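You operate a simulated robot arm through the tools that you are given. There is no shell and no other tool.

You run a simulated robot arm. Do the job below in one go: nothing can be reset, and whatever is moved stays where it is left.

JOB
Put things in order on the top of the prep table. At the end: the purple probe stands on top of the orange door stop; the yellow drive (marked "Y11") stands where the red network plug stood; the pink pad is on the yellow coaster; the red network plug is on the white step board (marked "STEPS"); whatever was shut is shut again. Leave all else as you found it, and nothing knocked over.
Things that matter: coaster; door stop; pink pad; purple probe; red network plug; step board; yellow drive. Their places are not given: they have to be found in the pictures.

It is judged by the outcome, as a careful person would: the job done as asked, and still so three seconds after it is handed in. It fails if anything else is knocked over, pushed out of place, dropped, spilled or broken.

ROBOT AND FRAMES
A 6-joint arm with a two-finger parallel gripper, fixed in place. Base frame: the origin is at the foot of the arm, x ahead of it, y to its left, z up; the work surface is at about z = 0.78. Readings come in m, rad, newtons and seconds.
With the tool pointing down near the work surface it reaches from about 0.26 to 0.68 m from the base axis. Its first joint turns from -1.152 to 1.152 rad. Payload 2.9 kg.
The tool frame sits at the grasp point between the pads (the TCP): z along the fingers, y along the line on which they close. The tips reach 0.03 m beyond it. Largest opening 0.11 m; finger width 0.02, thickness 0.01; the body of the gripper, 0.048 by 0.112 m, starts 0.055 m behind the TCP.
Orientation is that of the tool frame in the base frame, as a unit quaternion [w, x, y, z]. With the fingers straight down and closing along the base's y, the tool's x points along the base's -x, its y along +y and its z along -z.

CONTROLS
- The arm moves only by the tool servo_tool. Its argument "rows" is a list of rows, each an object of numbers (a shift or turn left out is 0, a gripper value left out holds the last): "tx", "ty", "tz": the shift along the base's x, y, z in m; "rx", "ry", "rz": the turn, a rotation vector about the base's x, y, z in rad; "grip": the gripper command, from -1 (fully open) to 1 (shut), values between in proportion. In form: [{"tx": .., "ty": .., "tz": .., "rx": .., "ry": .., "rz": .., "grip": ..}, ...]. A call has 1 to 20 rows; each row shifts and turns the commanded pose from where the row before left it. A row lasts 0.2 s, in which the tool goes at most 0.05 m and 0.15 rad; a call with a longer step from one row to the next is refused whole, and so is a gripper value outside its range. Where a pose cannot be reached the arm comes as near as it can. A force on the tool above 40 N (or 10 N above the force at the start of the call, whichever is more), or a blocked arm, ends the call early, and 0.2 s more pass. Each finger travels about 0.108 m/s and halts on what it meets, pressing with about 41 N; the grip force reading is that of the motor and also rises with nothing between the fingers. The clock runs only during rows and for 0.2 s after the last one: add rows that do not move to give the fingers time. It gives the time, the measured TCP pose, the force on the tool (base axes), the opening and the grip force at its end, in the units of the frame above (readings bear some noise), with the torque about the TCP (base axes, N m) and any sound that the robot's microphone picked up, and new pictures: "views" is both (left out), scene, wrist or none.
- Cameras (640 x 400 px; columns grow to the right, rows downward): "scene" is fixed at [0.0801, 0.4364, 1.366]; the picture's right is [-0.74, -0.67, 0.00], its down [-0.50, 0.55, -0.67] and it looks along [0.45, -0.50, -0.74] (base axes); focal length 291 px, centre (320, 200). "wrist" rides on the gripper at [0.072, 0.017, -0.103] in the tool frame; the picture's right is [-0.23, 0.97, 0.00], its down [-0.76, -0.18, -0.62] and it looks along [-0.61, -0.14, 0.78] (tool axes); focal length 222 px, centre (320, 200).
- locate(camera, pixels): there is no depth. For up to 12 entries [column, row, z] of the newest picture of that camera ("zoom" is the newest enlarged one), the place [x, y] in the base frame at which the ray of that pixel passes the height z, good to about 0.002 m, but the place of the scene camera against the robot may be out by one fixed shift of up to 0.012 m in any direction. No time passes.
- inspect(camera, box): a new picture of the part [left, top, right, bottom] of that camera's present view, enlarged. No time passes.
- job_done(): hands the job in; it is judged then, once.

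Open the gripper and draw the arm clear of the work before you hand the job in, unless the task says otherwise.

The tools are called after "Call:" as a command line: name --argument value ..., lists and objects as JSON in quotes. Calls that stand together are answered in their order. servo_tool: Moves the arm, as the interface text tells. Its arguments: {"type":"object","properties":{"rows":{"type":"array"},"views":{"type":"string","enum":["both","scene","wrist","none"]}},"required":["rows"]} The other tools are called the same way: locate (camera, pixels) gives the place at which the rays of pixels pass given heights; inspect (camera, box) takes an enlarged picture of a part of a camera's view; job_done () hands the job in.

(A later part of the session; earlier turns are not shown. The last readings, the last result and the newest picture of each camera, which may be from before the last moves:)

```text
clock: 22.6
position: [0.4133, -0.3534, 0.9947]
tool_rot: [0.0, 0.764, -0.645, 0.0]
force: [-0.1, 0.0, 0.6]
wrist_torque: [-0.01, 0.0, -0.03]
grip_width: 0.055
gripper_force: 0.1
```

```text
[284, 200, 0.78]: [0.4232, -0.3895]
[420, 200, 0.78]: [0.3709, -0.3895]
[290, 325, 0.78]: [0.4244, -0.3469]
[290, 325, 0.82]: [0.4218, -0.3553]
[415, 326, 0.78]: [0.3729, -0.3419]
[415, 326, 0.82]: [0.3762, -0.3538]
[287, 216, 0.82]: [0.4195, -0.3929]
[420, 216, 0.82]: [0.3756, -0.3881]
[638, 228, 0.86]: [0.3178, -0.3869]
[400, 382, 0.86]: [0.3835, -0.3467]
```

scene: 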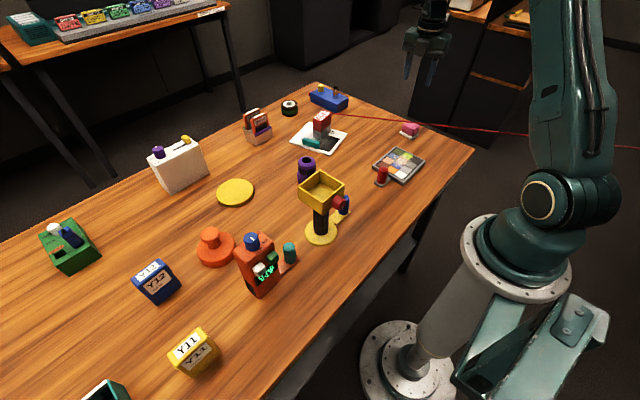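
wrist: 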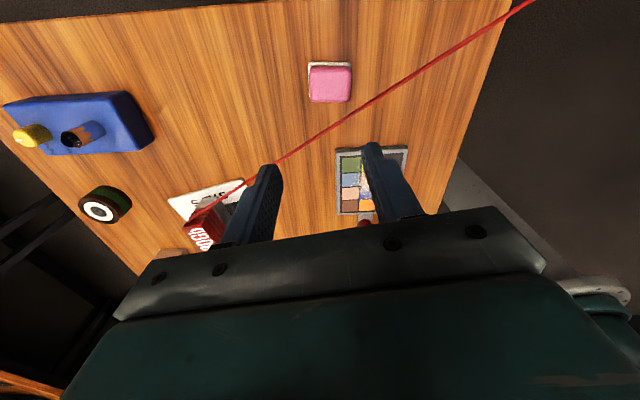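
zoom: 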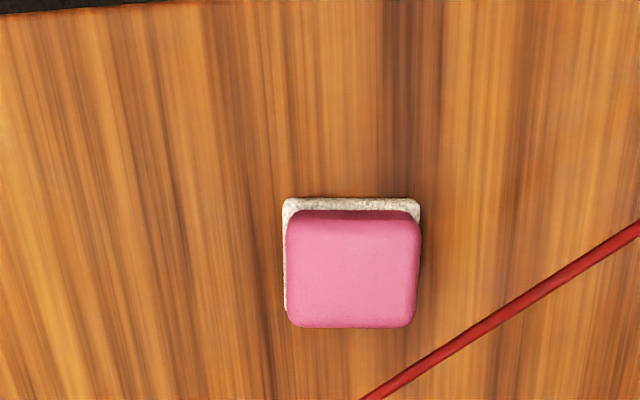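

Pink pad: x 0.373–0.4225, y −0.391…−0.353, top ≈0.813; cord at z≈0.86 passes over its (−x,+y) corner along (−0.855,−0.52). I'll grip it along x near y=−0.381, so the fingers miss the cord and the gripper body stays above it. Align first at z≈0.92.

Call:
servo_tool --rows '[{"tx": -0.008, "ty": -0.014, "rz": -0.1, "grip": -0.127}, {"tx": -0.007, "ty": -0.014, "rz": -0.09}, {"tz": -0.03}, {"tz": -0.03}, {"tz": -0.015}, {}]'

Call:
inspect --camera "wrist" --box '[220, 60, 420, 220]'

```text
clock: 24.0
position: [0.3969, -0.3808, 0.9218]
tool_rot: [0.0, -0.699, 0.715, 0.0]
force: [0.5, -0.2, -0.1]
wrist_torque: [0.0, 0.02, 0.0]
grip_width: 0.0621
gripper_force: 0.0
```

scene: 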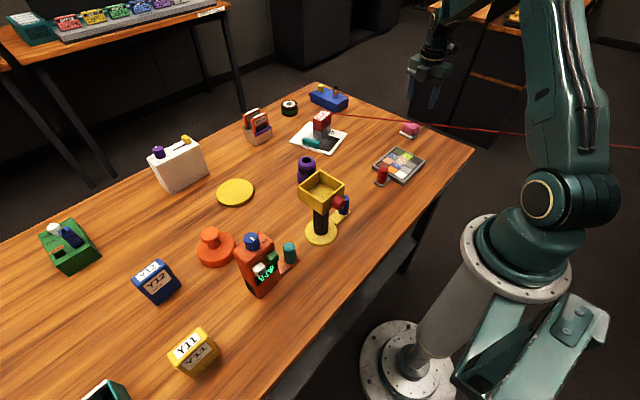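
wrist: 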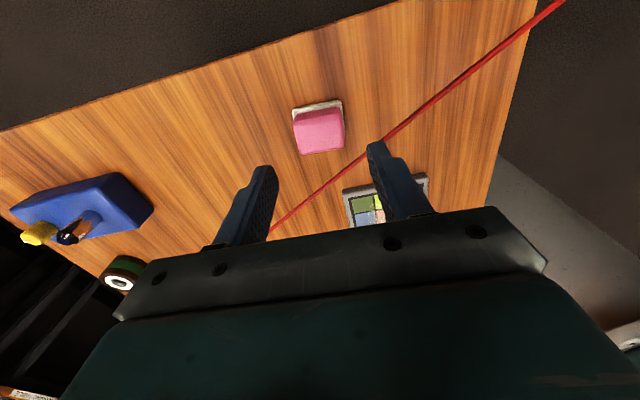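

```text
2.50 times, centred on (320, 140) of wrist
```

zoom: 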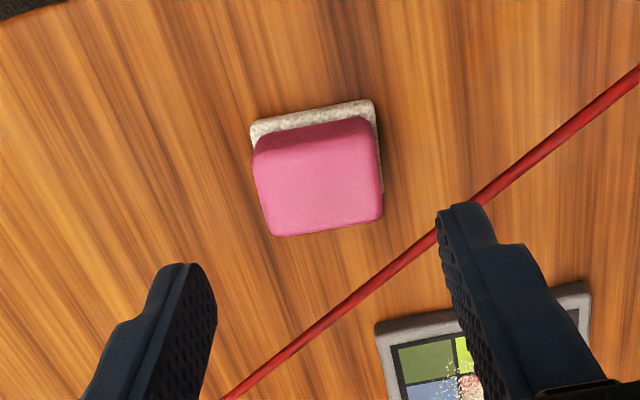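

The tool is aligned; I re-measure the pink pad and the cord from this closer view.

Call:
locate --camera "zoom" --pixels '[[252, 128, 0.785], [372, 99, 0.785], [273, 235, 0.81], [381, 220, 0.81], [258, 155, 0.81], [372, 130, 0.81], [480, 195, 0.86], [620, 85, 0.86], [300, 340, 0.86]]'

```text
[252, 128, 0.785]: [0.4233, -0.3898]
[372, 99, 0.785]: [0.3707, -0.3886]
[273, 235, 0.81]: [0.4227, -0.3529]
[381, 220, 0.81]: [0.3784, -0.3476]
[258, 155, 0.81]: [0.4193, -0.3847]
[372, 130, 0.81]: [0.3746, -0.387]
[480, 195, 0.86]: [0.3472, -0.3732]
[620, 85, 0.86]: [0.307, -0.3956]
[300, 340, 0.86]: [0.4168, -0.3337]
```

Cord height comes out at ≈0.85–0.86 and about 7 mm clear of the −x finger if I grip at y≈−0.385. I lower to z≈0.87 first and check.

Call:
servo_tool --rows '[{"ty": -0.004}, {"tz": -0.02}, {"tz": -0.02}, {"tz": -0.01}, {}]'

Call:
inspect --camera "wrist" --box '[220, 80, 440, 230]'

Call:
inspect --camera "scene" --box '[370, 50, 470, 150]'

```text
clock: 25.2
position: [0.3955, -0.3842, 0.8721]
tool_rot: [0.0, -0.699, 0.715, 0.0]
force: [-0.4, 0.1, 0.7]
wrist_torque: [-0.01, -0.03, -0.03]
grip_width: 0.0619
gripper_force: 0.1
```

scene: 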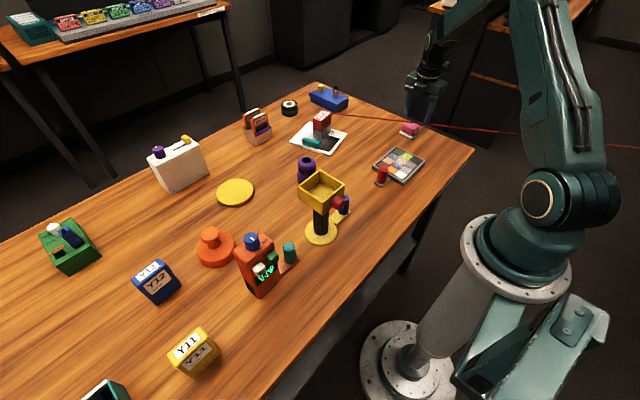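
wrist: 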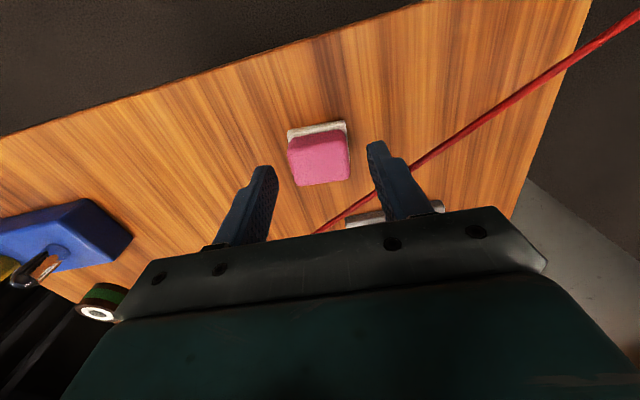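

```text
2.67 times, centred on (330, 155) of wrist
```

zoom: 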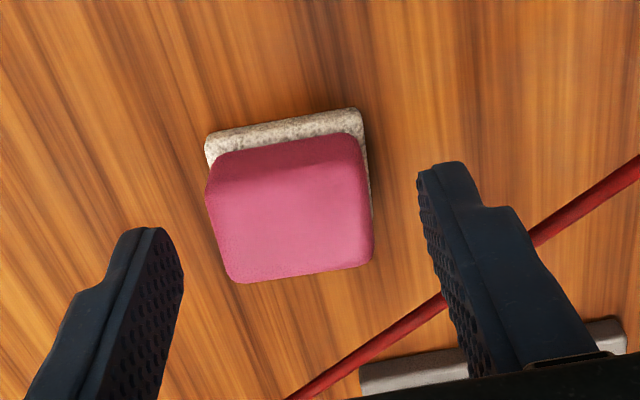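

```text
4.00 times, centred on (420, 100) of scene
```

zoom: 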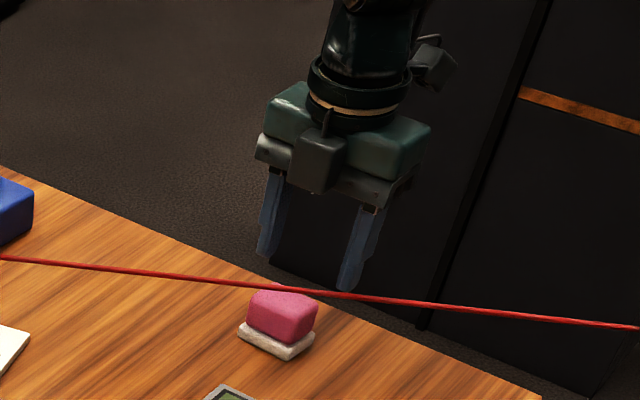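

The fingers straddle the pad and the cord lies on the +y side of the fingers. I lower to 0.842 and check again.

Call:
servo_tool --rows '[{"tx": 0.001, "tz": -0.015}, {"tz": -0.015}, {}]'

Call:
inspect --camera "wrist" --box '[220, 80, 440, 230]'

Call:
inspect --camera "scene" --box '[370, 70, 450, 150]'

```text
clock: 26.0
position: [0.3969, -0.3846, 0.8404]
tool_rot: [-0.001, -0.699, 0.715, 0.0]
force: [-0.6, 0.8, 0.5]
wrist_torque: [0.0, -0.01, 0.01]
grip_width: 0.0622
gripper_force: 0.0
```

scene: 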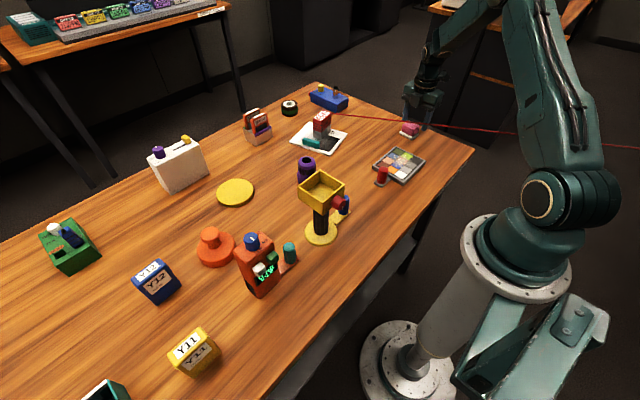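
wrist: 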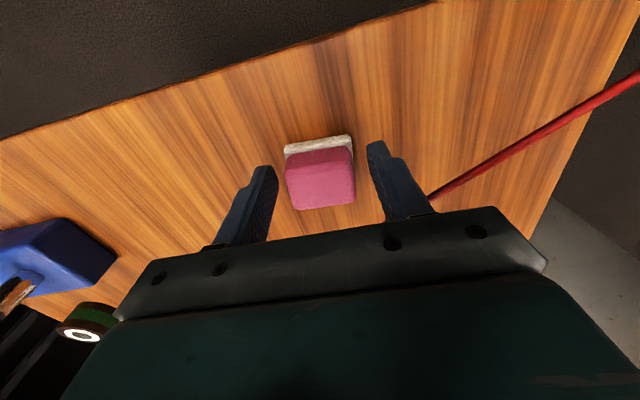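

```text
2.67 times, centred on (330, 155) of wrist
```

zoom: 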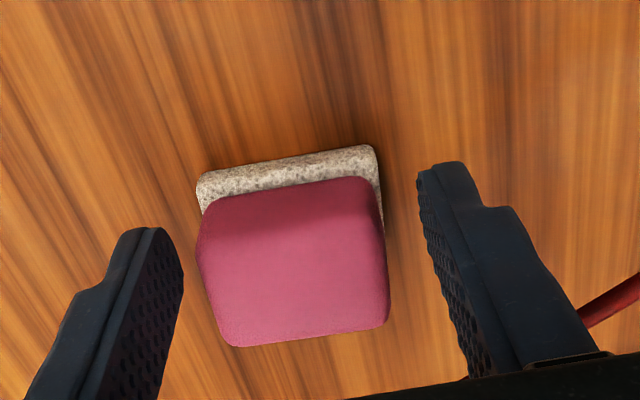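

```text
5.00 times, centred on (410, 110) of scene
```

zoom: 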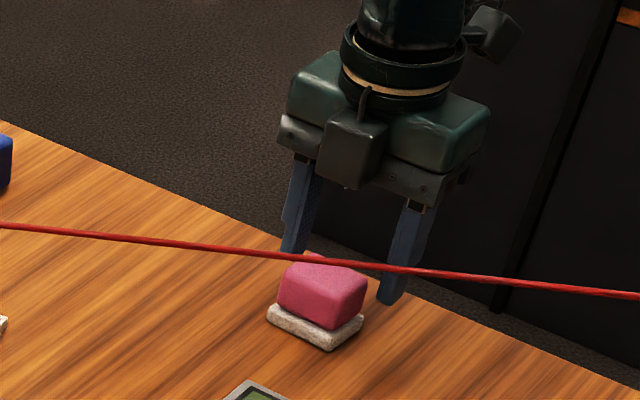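

Well centred. I lower to 0.823 and close on the pink part.

Call:
servo_tool --rows '[{"tz": -0.01}, {"tz": -0.008}, {"grip": 0.0}, {"grip": 0.1}, {"grip": 0.2}, {"grip": 0.4}, {}, {}]'

Call:
inspect --camera "scene" --box '[370, 70, 450, 150]'

```text
clock: 27.8
position: [0.3966, -0.3845, 0.8234]
tool_rot: [0.001, -0.699, 0.716, 0.0]
force: [0.7, 0.1, 0.6]
wrist_torque: [0.01, -0.02, 0.0]
grip_width: 0.0474
gripper_force: 41.2
```

scene: 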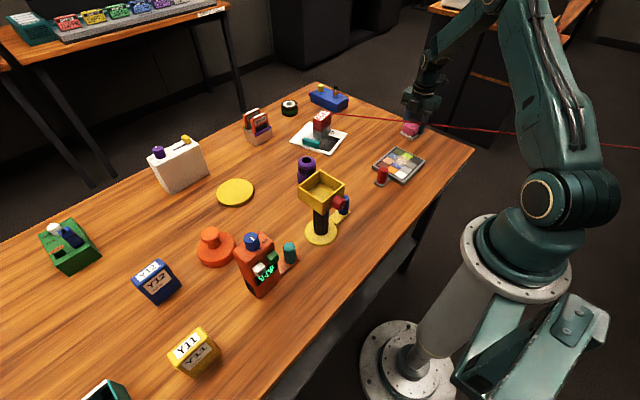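
wrist: 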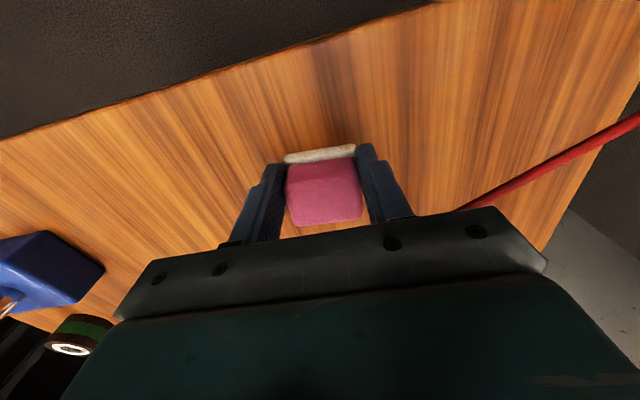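

```text
5.00 times, centred on (410, 110) of scene
```

zoom: 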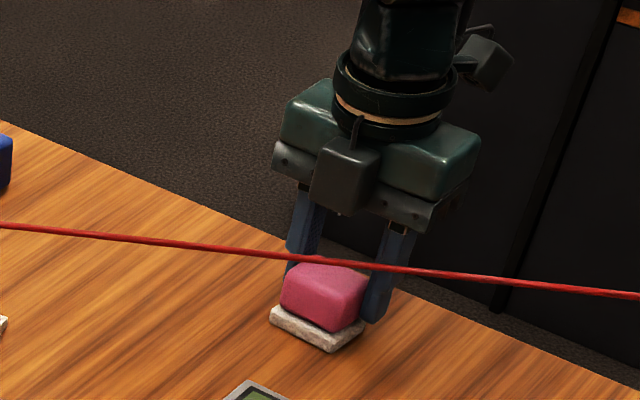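

The pad is held (0.047 m). I lift 8 mm and then shift it outward from under the cord before raising.

Call:
servo_tool --rows '[{"tz": 0.008}, {}, {"tx": 0.008, "ty": -0.013}, {"tx": 0.009, "ty": -0.014}, {}]'

Call:
inspect --camera "scene" --box '[370, 70, 450, 150]'

```text
clock: 29.0
position: [0.4157, -0.4114, 0.8309]
tool_rot: [0.0, -0.699, 0.715, 0.0]
force: [-0.4, -0.3, -0.2]
wrist_torque: [-0.01, -0.04, 0.03]
grip_width: 0.0475
gripper_force: 41.3
```

scene: 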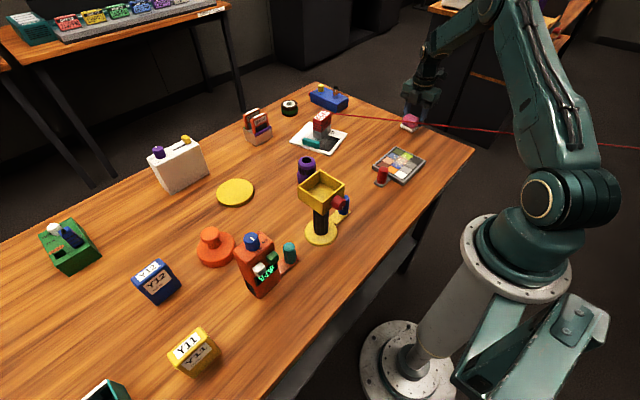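
wrist: 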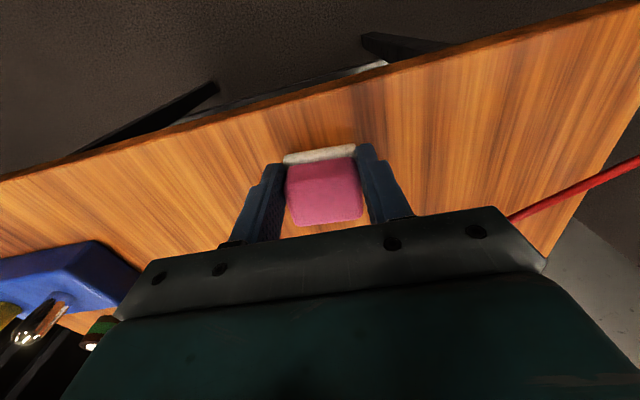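

```text
5.00 times, centred on (410, 110) of scene
```

zoom: 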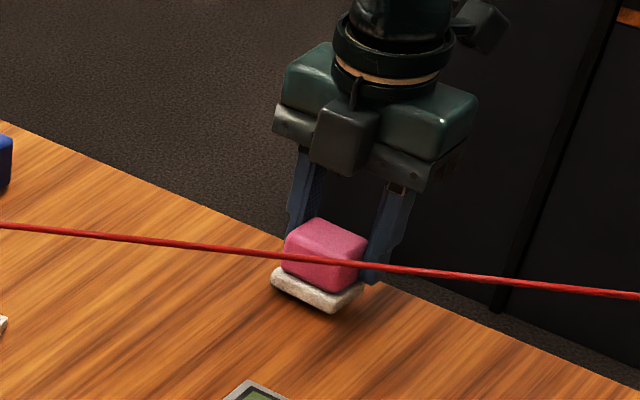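

The beige slab comes along with the pink pad (one piece) and the cord is undisturbed. I raise it and carry it toward the coaster.

Call:
servo_tool --rows '[{"tz": 0.03}, {"tz": 0.04}, {"tz": 0.04}, {"tz": 0.04}, {"tz": 0.02}, {"tx": 0.02, "ty": 0.04}, {"tx": 0.02, "ty": 0.04}, {"tx": 0.02, "ty": 0.04}, {"tx": 0.02, "ty": 0.04}, {"tx": 0.02, "ty": 0.04}, {"tx": 0.02, "ty": 0.04}, {"tx": 0.02, "ty": 0.04}, {"tx": 0.02, "ty": 0.04}, {"tx": 0.01, "ty": 0.04}, {"ty": 0.04}, {"ty": 0.04}, {"ty": 0.04}, {"ty": 0.03}, {}]'

Call:
inspect --camera "wrist" --box '[160, 0, 480, 200]'

```text
clock: 33.0
position: [0.584, 0.0996, 0.9999]
tool_rot: [0.0, -0.698, 0.716, -0.001]
force: [0.1, -0.3, -0.3]
wrist_torque: [-0.02, -0.01, -0.01]
grip_width: 0.0471
gripper_force: 41.2
```

scene: 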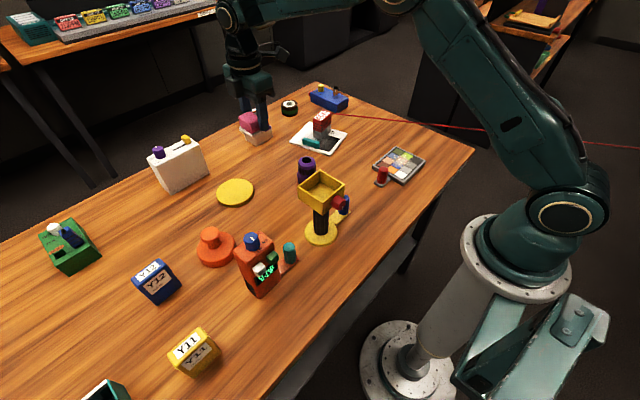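
wrist: 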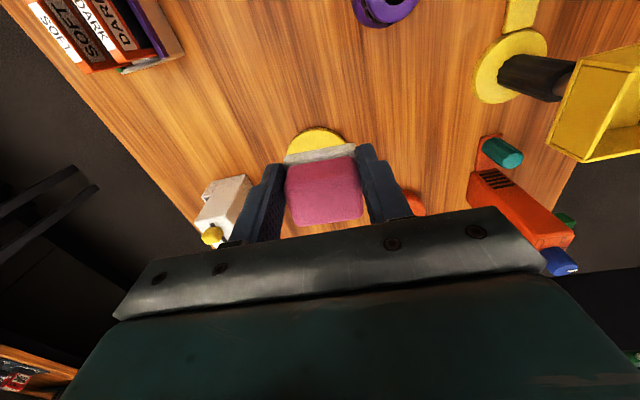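

```text
2.00 times, centred on (320, 100) of wrist
```

zoom: 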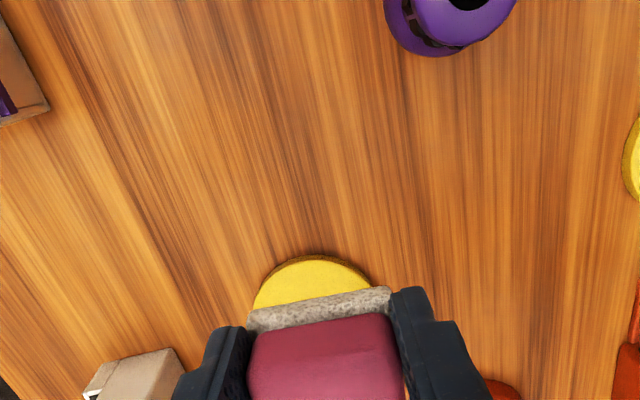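

The coaster's edge shows at (315,140); I move further +y to see the whole of it.

Call:
servo_tool --rows '[{"ty": 0.04, "tx": 0.01}, {"ty": 0.04, "tx": 0.01}, {"ty": 0.01, "tz": 0.02}, {}]'

Call:
inspect --camera "wrist" --box '[220, 20, 420, 160]'

```text
clock: 34.0
position: [0.6041, 0.1874, 1.0213]
tool_rot: [0.0, -0.699, 0.715, 0.0]
force: [-0.5, 0.2, -0.1]
wrist_torque: [0.03, 0.03, 0.02]
grip_width: 0.0473
gripper_force: 41.0
```

scene: 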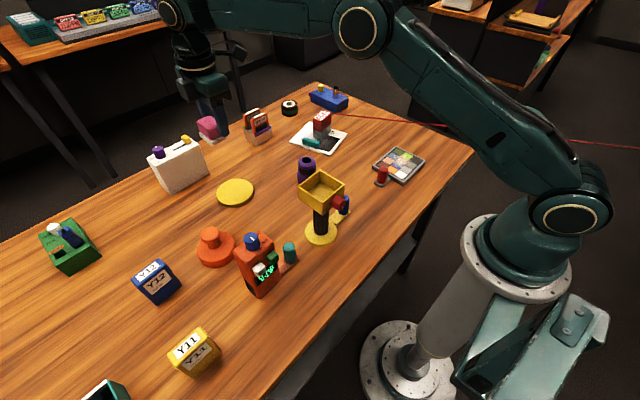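
wrist: 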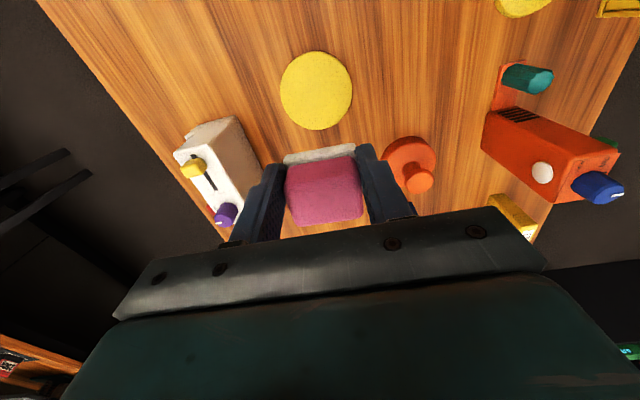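

```text
2.86 times, centred on (320, 90) of wrist
```

zoom: 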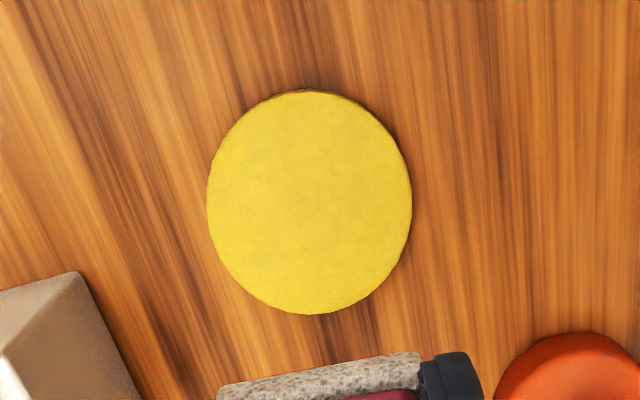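

The coaster is fully visible; I locate its rim at about z=0.786 and the neighbouring white box and door stop.

Call:
locate --camera "zoom" --pixels '[[207, 200, 0.786], [412, 200, 0.786], [310, 92, 0.786], [310, 314, 0.786], [310, 202, 0.786], [80, 272, 0.86], [140, 400, 0.78]]'

Call:
locate --camera "wrist" --pixels '[[262, 170, 0.78], [237, 117, 0.86], [384, 160, 0.79], [436, 160, 0.79], [408, 137, 0.79], [407, 186, 0.79], [420, 180, 0.83], [193, 170, 0.87], [225, 212, 0.88]]'

```text
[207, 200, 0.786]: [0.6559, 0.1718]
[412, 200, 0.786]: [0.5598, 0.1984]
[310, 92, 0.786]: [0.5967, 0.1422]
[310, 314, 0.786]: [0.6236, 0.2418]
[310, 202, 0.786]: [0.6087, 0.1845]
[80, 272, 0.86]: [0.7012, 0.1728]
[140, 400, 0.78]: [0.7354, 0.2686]
```

```text
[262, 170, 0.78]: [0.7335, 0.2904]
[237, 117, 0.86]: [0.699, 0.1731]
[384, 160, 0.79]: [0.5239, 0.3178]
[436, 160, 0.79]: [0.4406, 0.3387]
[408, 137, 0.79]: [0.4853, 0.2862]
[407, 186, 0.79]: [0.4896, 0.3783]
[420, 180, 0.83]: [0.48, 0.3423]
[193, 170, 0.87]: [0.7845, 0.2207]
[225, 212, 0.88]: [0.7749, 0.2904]
```

Coaster centre is ≈(0.609,0.190), diameter ≈0.10. With the pad centre 13 mm to +y of the TCP, I target TCP (0.609,0.177) and lower to just above.

Call:
servo_tool --rows '[{"tx": 0.005, "ty": -0.01}, {"tz": -0.04}, {"tz": -0.04}, {"tz": -0.04}, {"tz": -0.03}, {"tz": -0.02}, {"tz": -0.01}, {}]'

Call:
inspect --camera "scene" --box '[180, 110, 300, 220]'

```text
clock: 35.8
position: [0.6081, 0.1768, 0.8397]
tool_rot: [0.0, -0.699, 0.715, 0.0]
force: [0.2, 0.2, -0.9]
wrist_torque: [0.03, 0.03, 0.0]
grip_width: 0.0471
gripper_force: 41.2
```

scene: 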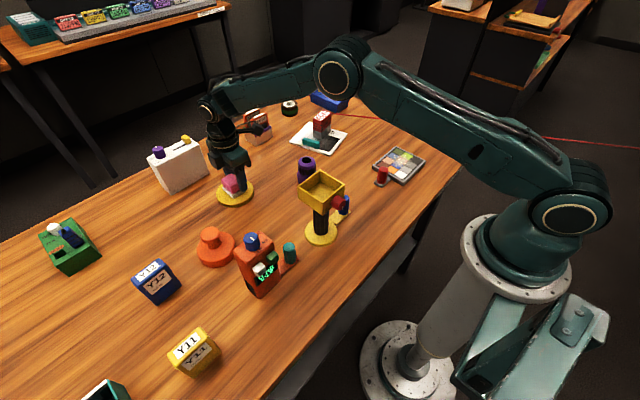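
wrist: 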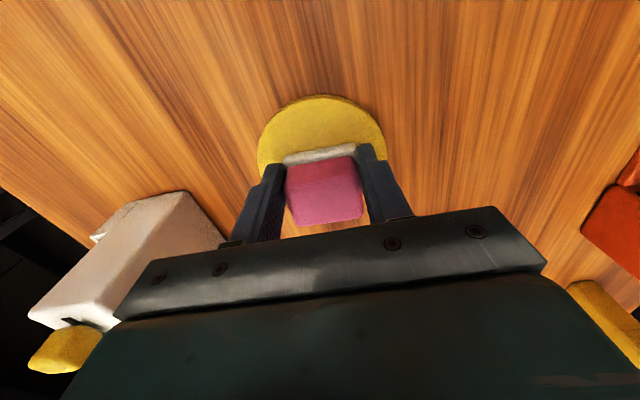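

```text
3.64 times, centred on (240, 165) of scene
```

zoom: 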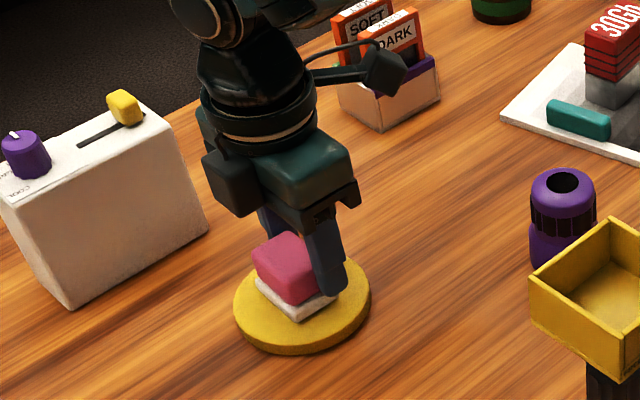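

The pad is right over the coaster. I lower in fine steps until contact.

Call:
servo_tool --rows '[{"tz": -0.002}, {"tz": -0.002}, {"tz": -0.002}, {}]' --views "none"

```text
clock: 36.8
position: [0.6106, 0.1769, 0.8382]
tool_rot: [0.003, -0.699, 0.715, -0.001]
force: [-9.7, -3.7, 32.1]
wrist_torque: [0.11, 0.73, 0.17]
grip_width: 0.0471
gripper_force: 40.9
```

Contact reached (Fz +32 N) at z≈0.838. I ease up ~4.5 mm of command and release slowly.

Call:
servo_tool --rows '[{"tz": 0.002}, {"tz": 0.002}, {}]' --views "none"

```text
clock: 37.6
position: [0.6094, 0.1788, 0.8381]
tool_rot: [0.001, -0.7, 0.715, -0.001]
force: [4.8, 0.7, 8.8]
wrist_torque: [0.12, -0.32, -0.09]
grip_width: 0.047
gripper_force: 41.5
```

Call:
servo_tool --rows '[{"tz": 0.0005}, {"grip": 0.1}, {"grip": 0.0}, {"grip": -0.1}, {"grip": -0.2}, {}]'

Call:
inspect --camera "scene" --box '[180, 110, 300, 220]'

```text
clock: 39.0
position: [0.61, 0.1785, 0.839]
tool_rot: [0.0, -0.699, 0.715, 0.0]
force: [-0.5, -0.5, 0.6]
wrist_torque: [0.0, 0.0, 0.0]
grip_width: 0.0662
gripper_force: 0.0
```

scene: 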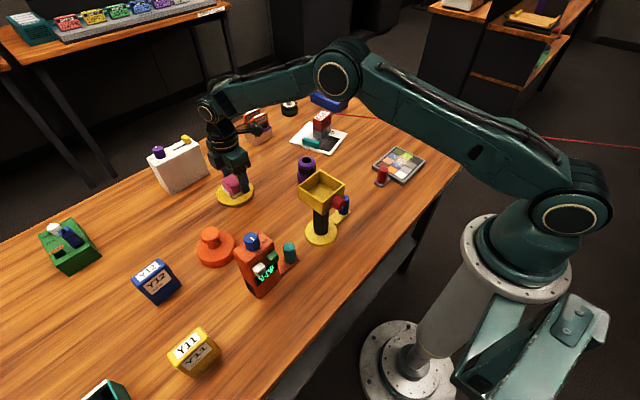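
wrist: 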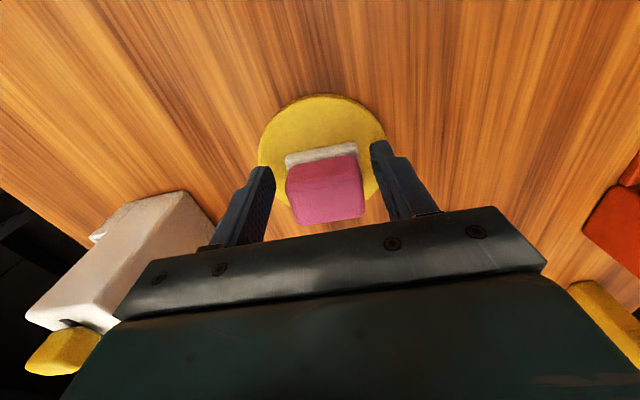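

```text
3.64 times, centred on (240, 165) of scene
```

zoom: 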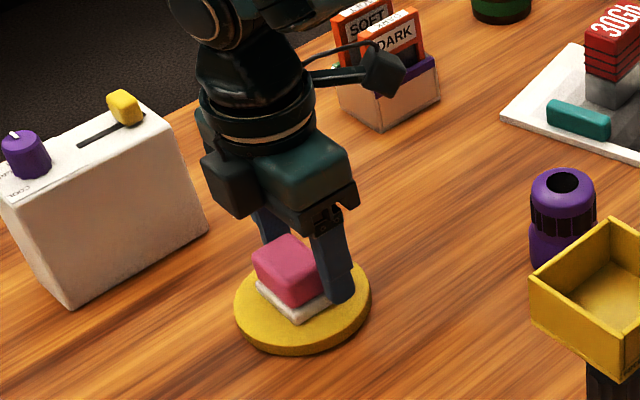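

The pad rests flat on the coaster. I rise straight up and go look at the purple probe.

Call:
servo_tool --rows '[{"tz": 0.02}, {"tz": 0.04}, {"tz": 0.05}, {"tz": 0.05}, {"tx": -0.03, "ty": -0.03, "grip": -0.6}, {"tx": -0.04, "ty": -0.04}, {"tx": -0.03, "ty": -0.04}, {}]'

Call:
inspect --camera "wrist" --box '[240, 0, 400, 130]'

Call:
inspect --camera "scene" --box '[180, 130, 360, 280]'

```text
refused: row 6 steps farther than a row can; nothing moved
```

```text
3.08 times, centred on (320, 65) of wrist
```

zoom: 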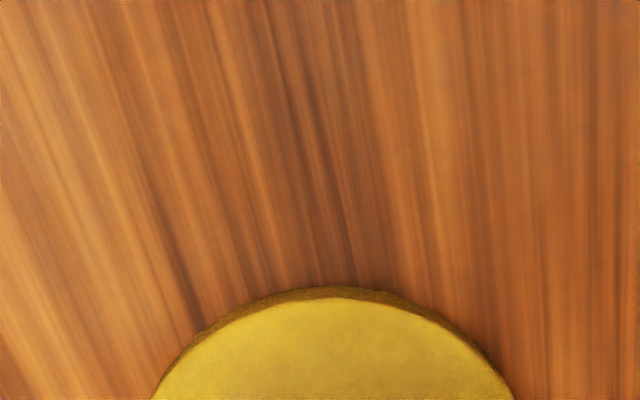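

```text
2.67 times, centred on (270, 205) of scene
```

zoom: 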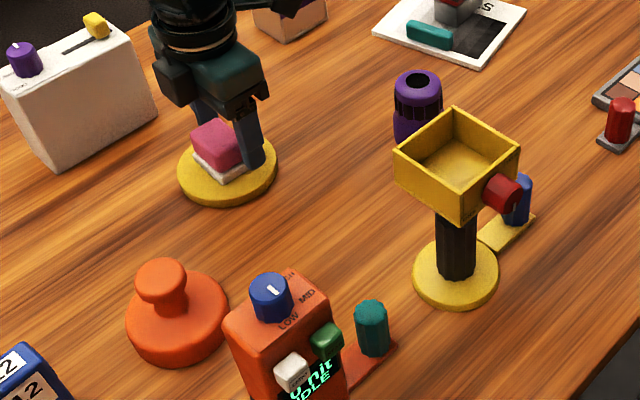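

The call was refused for step size (nothing moved). I resend it with smaller steps.

Call:
servo_tool --rows '[{"tz": 0.02}, {"tz": 0.04}, {"tz": 0.04}, {"tz": 0.04}, {"tz": 0.02}, {"tx": -0.03, "ty": -0.03, "grip": -0.6}, {"tx": -0.03, "ty": -0.03}, {"tx": -0.03, "ty": -0.03}, {"tx": -0.02, "ty": -0.03}, {}]'

Call:
inspect --camera "wrist" --box '[240, 0, 400, 130]'

Call:
inspect --camera "scene" --box '[180, 130, 360, 280]'

```text
clock: 41.2
position: [0.5001, 0.0579, 0.9996]
tool_rot: [0.0, -0.7, 0.714, 0.0]
force: [0.9, -0.8, -0.2]
wrist_torque: [-0.02, 0.03, 0.02]
grip_width: 0.0881
gripper_force: 0.0
```

scene: 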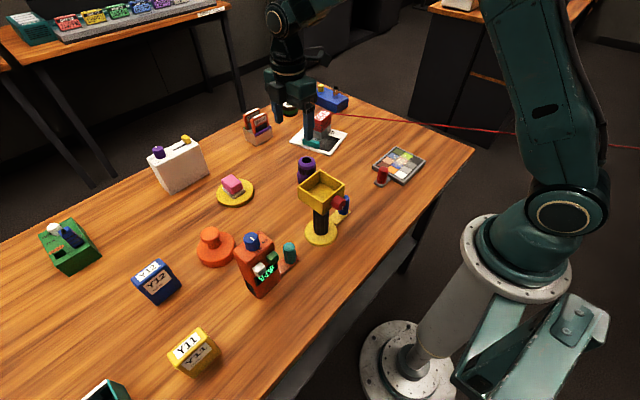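
wrist: 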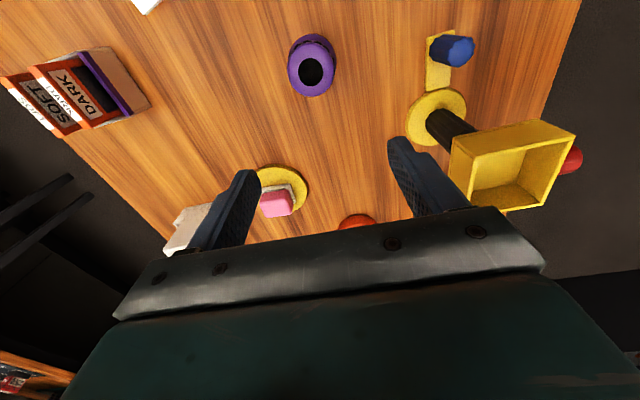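

```text
3.08 times, centred on (320, 65) of wrist
```

zoom: 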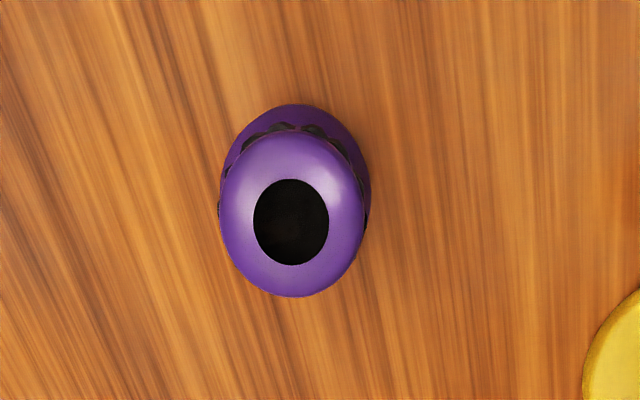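

```text
2.67 times, centred on (270, 205) of scene
```

zoom: 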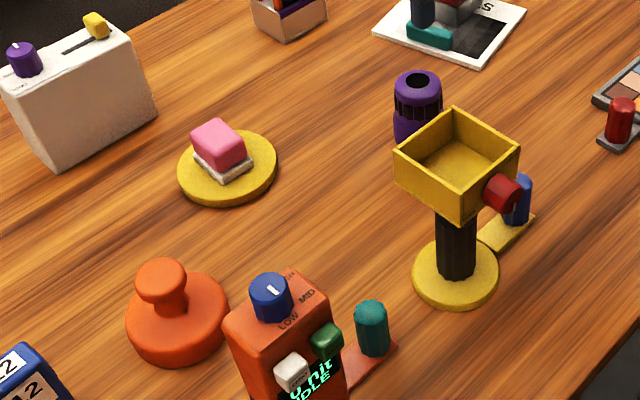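

I measure the probe's hole and base edges, plus the yellow tray's closest edge and the door stop.

Call:
locate --camera "zoom" --pixels '[[291, 222, 0.82], [291, 222, 0.86], [220, 215, 0.84], [366, 210, 0.84], [292, 297, 0.84], [295, 104, 0.78], [372, 180, 0.78], [222, 180, 0.78]]'

Call:
locate --camera "wrist" --pixels '[[452, 142, 0.88], [540, 120, 0.88], [575, 137, 0.88], [540, 205, 0.88], [470, 200, 0.88]]'

Call:
locate --camera "scene" --pixels '[[307, 160, 0.82], [307, 160, 0.86], [306, 184, 0.78]]'

```text
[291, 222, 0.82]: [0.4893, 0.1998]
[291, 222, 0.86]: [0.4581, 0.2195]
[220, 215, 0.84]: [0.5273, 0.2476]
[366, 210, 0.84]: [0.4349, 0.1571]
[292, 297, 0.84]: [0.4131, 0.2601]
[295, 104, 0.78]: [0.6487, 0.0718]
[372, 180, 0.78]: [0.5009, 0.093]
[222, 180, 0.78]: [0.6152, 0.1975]
```

```text
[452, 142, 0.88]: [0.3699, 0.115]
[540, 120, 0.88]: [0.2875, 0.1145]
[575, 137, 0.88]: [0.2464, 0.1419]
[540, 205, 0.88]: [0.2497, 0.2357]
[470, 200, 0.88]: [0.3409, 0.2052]
```

```text
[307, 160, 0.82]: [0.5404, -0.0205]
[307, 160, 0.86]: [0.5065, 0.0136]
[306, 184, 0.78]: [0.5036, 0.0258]
```

The newest zoom was the scene one, so I repeat using the wrist pixels directly.

Call:
locate --camera "wrist" --pixels '[[310.6, 72.1, 0.82], [310.6, 72.1, 0.86], [287.5, 69.8, 0.845], [334.9, 68.2, 0.845], [310.9, 96.4, 0.845], [311, 43, 0.845], [311.9, 33.8, 0.78], [336.9, 58.4, 0.78], [288.2, 58.4, 0.78], [310.6, 72.1, 0.84]]'

```text
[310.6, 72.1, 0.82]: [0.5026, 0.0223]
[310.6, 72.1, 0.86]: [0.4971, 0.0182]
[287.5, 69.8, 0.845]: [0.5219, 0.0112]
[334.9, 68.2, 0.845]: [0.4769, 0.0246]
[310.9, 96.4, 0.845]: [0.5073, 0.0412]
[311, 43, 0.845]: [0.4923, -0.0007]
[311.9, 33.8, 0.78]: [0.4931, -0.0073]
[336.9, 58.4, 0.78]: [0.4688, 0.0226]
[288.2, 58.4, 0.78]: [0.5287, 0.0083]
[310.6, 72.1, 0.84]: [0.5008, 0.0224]
```

Probe: centre ≈(0.498,0.020), top z≈0.856, diameter ≈0.047. I move over it and lower partway with the fingers open ~0.088.

Call:
servo_tool --rows '[{"tx": -0.002, "ty": -0.038}, {"tz": -0.03}, {"tz": -0.03}, {"tz": -0.03}, {}]'

Call:
inspect --camera "wrist" --box '[220, 80, 440, 230]'

```text
clock: 42.4
position: [0.4975, 0.0193, 0.9086]
tool_rot: [0.0, -0.699, 0.715, 0.001]
force: [0.0, -0.2, 0.3]
wrist_torque: [0.05, 0.01, 0.0]
grip_width: 0.088
gripper_force: 0.0
```

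scene: 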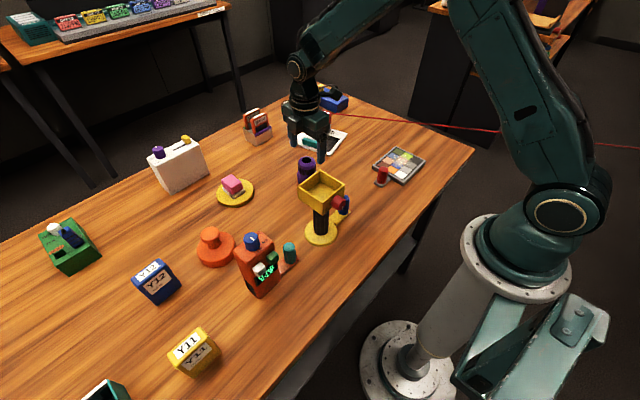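
wrist: 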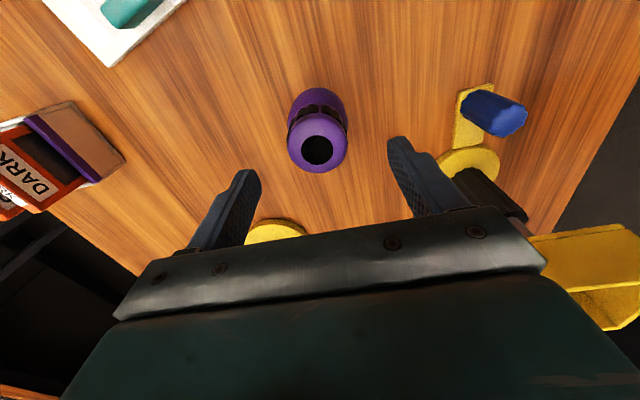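

```text
2.67 times, centred on (330, 155) of wrist
```

zoom: 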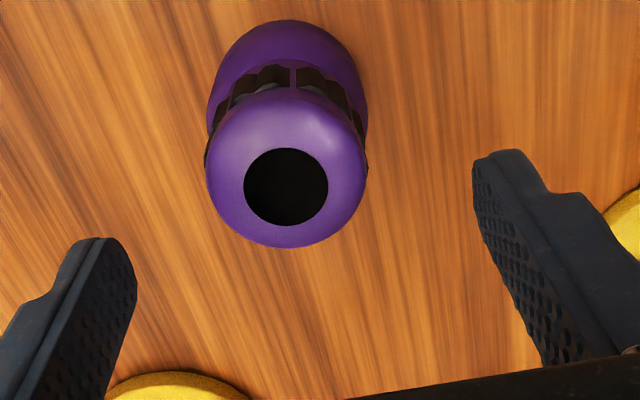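

I verify the probe centre from this closer view.

Call:
locate --camera "zoom" --pixels '[[286, 188, 0.856], [286, 188, 0.84], [206, 175, 0.845], [367, 165, 0.845], [285, 248, 0.85], [284, 20, 0.78], [207, 90, 0.785], [360, 80, 0.785]]'

```text
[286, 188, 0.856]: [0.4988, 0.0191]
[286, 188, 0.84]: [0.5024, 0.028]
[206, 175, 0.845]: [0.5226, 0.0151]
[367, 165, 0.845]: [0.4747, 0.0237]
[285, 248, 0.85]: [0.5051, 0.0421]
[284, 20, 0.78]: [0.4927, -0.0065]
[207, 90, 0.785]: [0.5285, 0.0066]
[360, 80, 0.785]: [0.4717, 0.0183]
```

Centre confirmed at (0.499,0.0195). I lower to z≈0.83 and close.

Call:
servo_tool --rows '[{"tx": 0.001, "tz": -0.025}, {"tz": -0.025}, {"tz": -0.02}, {"tz": -0.009}, {"grip": -0.2}, {"grip": 0.0}, {"grip": 0.1}, {"grip": 0.4}, {}, {}]'

Call:
inspect --camera "wrist" --box '[220, 80, 440, 230]'

```text
clock: 44.6
position: [0.4985, 0.0194, 0.8305]
tool_rot: [-0.001, -0.699, 0.715, 0.0]
force: [0.1, 0.3, 0.8]
wrist_torque: [0.0, 0.0, -0.02]
grip_width: 0.0547
gripper_force: 41.1
```

scene: 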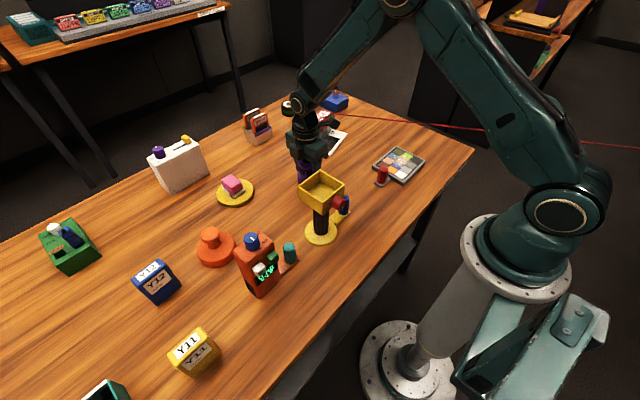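
wrist: 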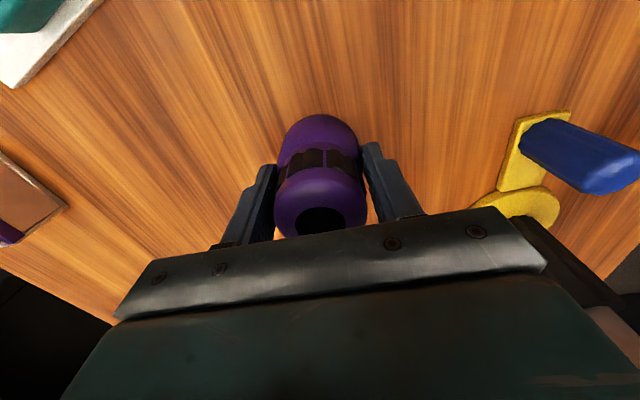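

```text
2.67 times, centred on (330, 155) of wrist
```

zoom: 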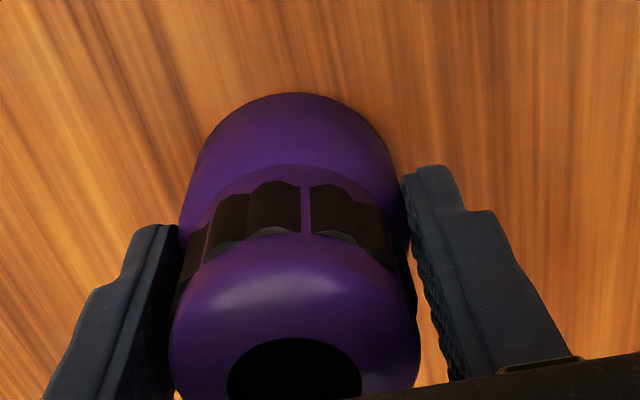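

Gripped at 0.055 m (the wider lower body). I lift slowly and check for slip or tilt.

Call:
servo_tool --rows '[{"tz": 0.01}, {"tz": 0.02}, {"tz": 0.03}, {"tz": 0.03}, {}]'

Call:
inspect --camera "scene" --box '[260, 90, 360, 190]'

Call:
inspect --camera "wrist" --box '[220, 80, 440, 230]'

```text
clock: 45.8
position: [0.4985, 0.0213, 0.92]
tool_rot: [0.0, -0.699, 0.715, 0.0]
force: [-0.6, 0.5, -1.3]
wrist_torque: [0.0, -0.02, 0.01]
grip_width: 0.0547
gripper_force: 41.6
```

scene: 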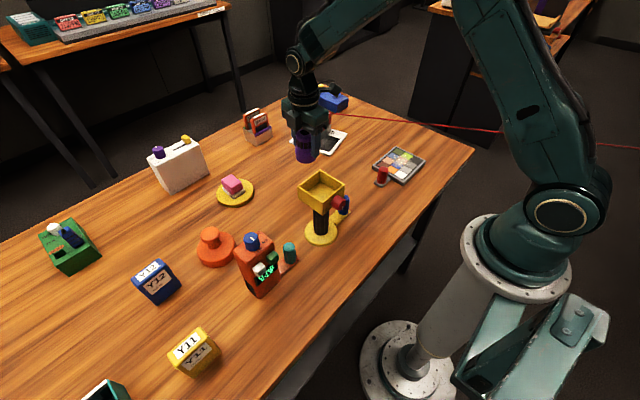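
wrist: 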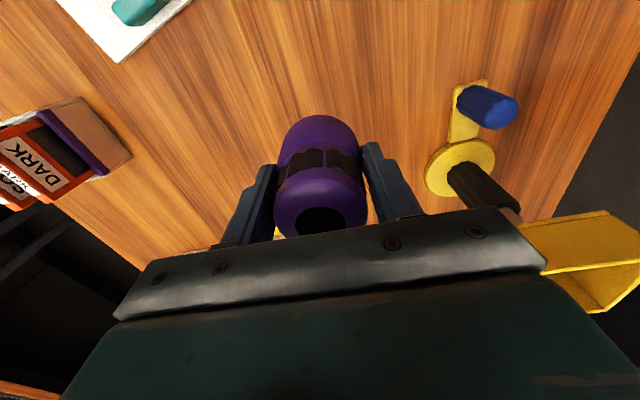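

```text
4.00 times, centred on (310, 140) of scene
```

zoom: 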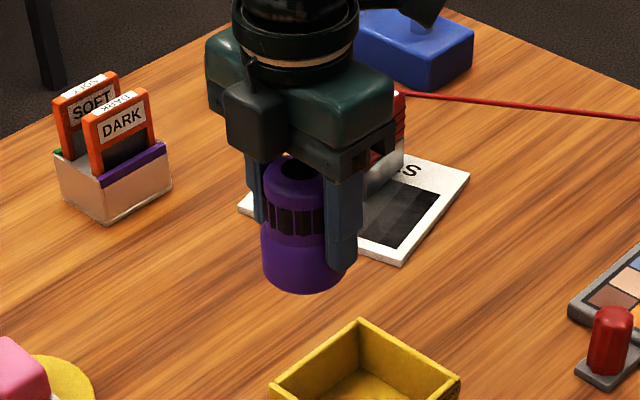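

```text
2.67 times, centred on (330, 155) of wrist
```

zoom: 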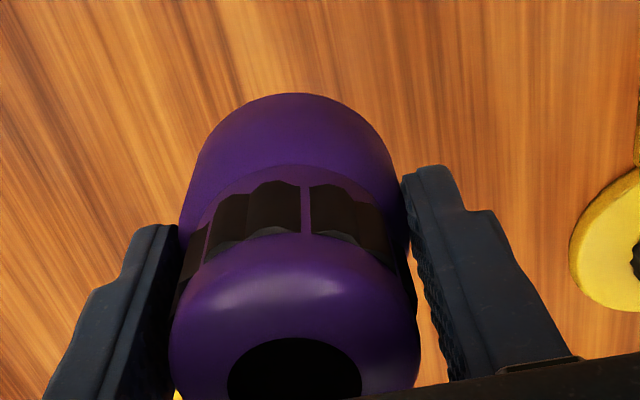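

The probe is held upright. I raise it and carry it toward the orange door stop, stopping slightly past it so the camera sees the knob.

Call:
servo_tool --rows '[{"tz": 0.04}, {"tz": 0.04}, {"tz": 0.03}, {"ty": 0.04}, {"ty": 0.04}, {"ty": 0.04}, {"ty": 0.04}, {"ty": 0.04}, {"ty": 0.04}, {"ty": 0.04}, {"ty": 0.04}, {"tx": -0.01, "ty": 0.02}, {}]'

Call:
inspect --camera "wrist" --box '[220, 0, 420, 125]'

Call:
inspect --camera "scene" --box '[180, 205, 260, 275]'

```text
clock: 48.6
position: [0.4876, 0.3585, 1.0292]
tool_rot: [0.0, -0.698, 0.716, 0.0]
force: [0.0, 0.2, -1.5]
wrist_torque: [-0.02, -0.01, -0.02]
grip_width: 0.055
gripper_force: 41.3
```

scene: 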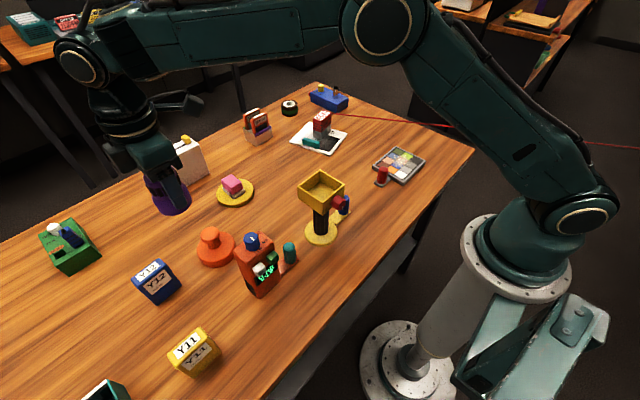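
wrist: 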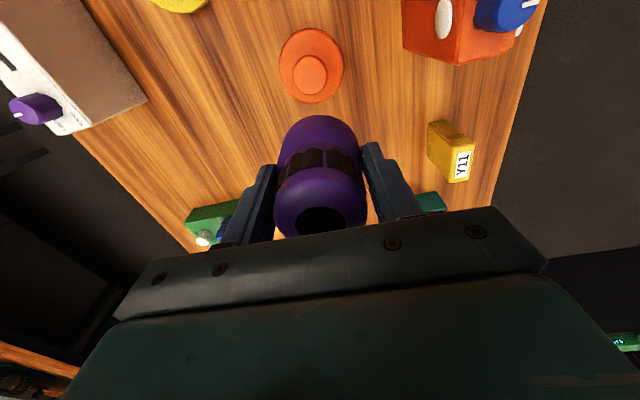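

```text
3.20 times, centred on (320, 62) of wrist
```

zoom: 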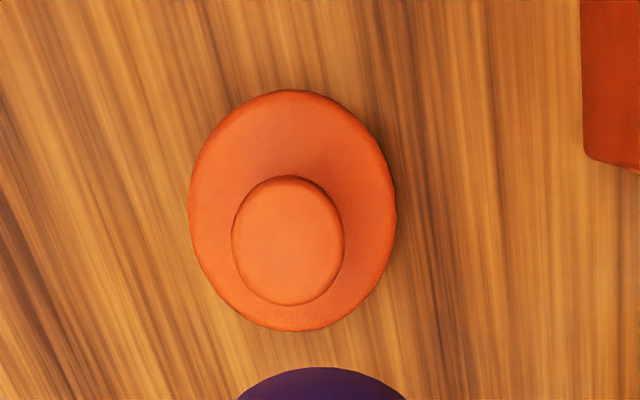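

```text
5.71 times, centred on (220, 240) of scene
```

zoom: 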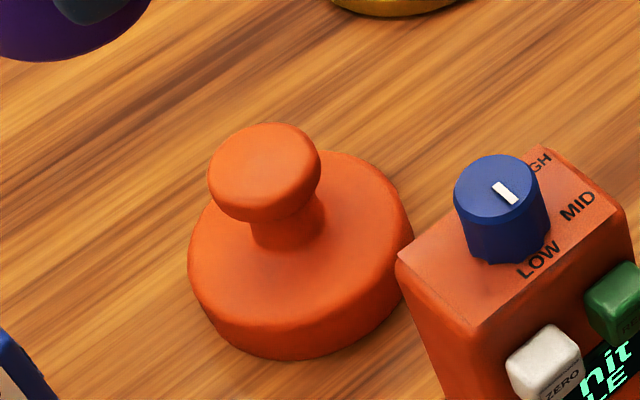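

The knob has a flat top about half the disc's diameter. I read rays for knob and disc outline to get the knob's centre and height.

Call:
locate --camera "wrist" --pixels '[[278.8, 68.3, 0.79], [343.8, 68.3, 0.79], [310.6, 27.8, 0.79], [310.6, 102.9, 0.8], [310.6, 74.5, 0.82], [310.6, 74.5, 0.85], [292.5, 74.5, 0.84], [327.5, 74.5, 0.84], [310.6, 55, 0.84], [310.6, 95, 0.84], [290, 110, 0.78], [310.6, 74.5, 0.84]]'

```text
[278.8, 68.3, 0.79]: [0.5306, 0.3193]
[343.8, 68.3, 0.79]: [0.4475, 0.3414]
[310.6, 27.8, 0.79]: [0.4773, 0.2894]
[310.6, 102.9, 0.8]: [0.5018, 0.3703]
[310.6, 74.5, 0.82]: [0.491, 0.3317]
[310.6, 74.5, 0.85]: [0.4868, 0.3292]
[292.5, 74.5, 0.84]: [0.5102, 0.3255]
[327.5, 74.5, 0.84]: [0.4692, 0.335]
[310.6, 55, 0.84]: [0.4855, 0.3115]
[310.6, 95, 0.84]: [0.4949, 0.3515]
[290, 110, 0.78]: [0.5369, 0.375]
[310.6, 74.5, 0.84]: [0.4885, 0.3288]
```

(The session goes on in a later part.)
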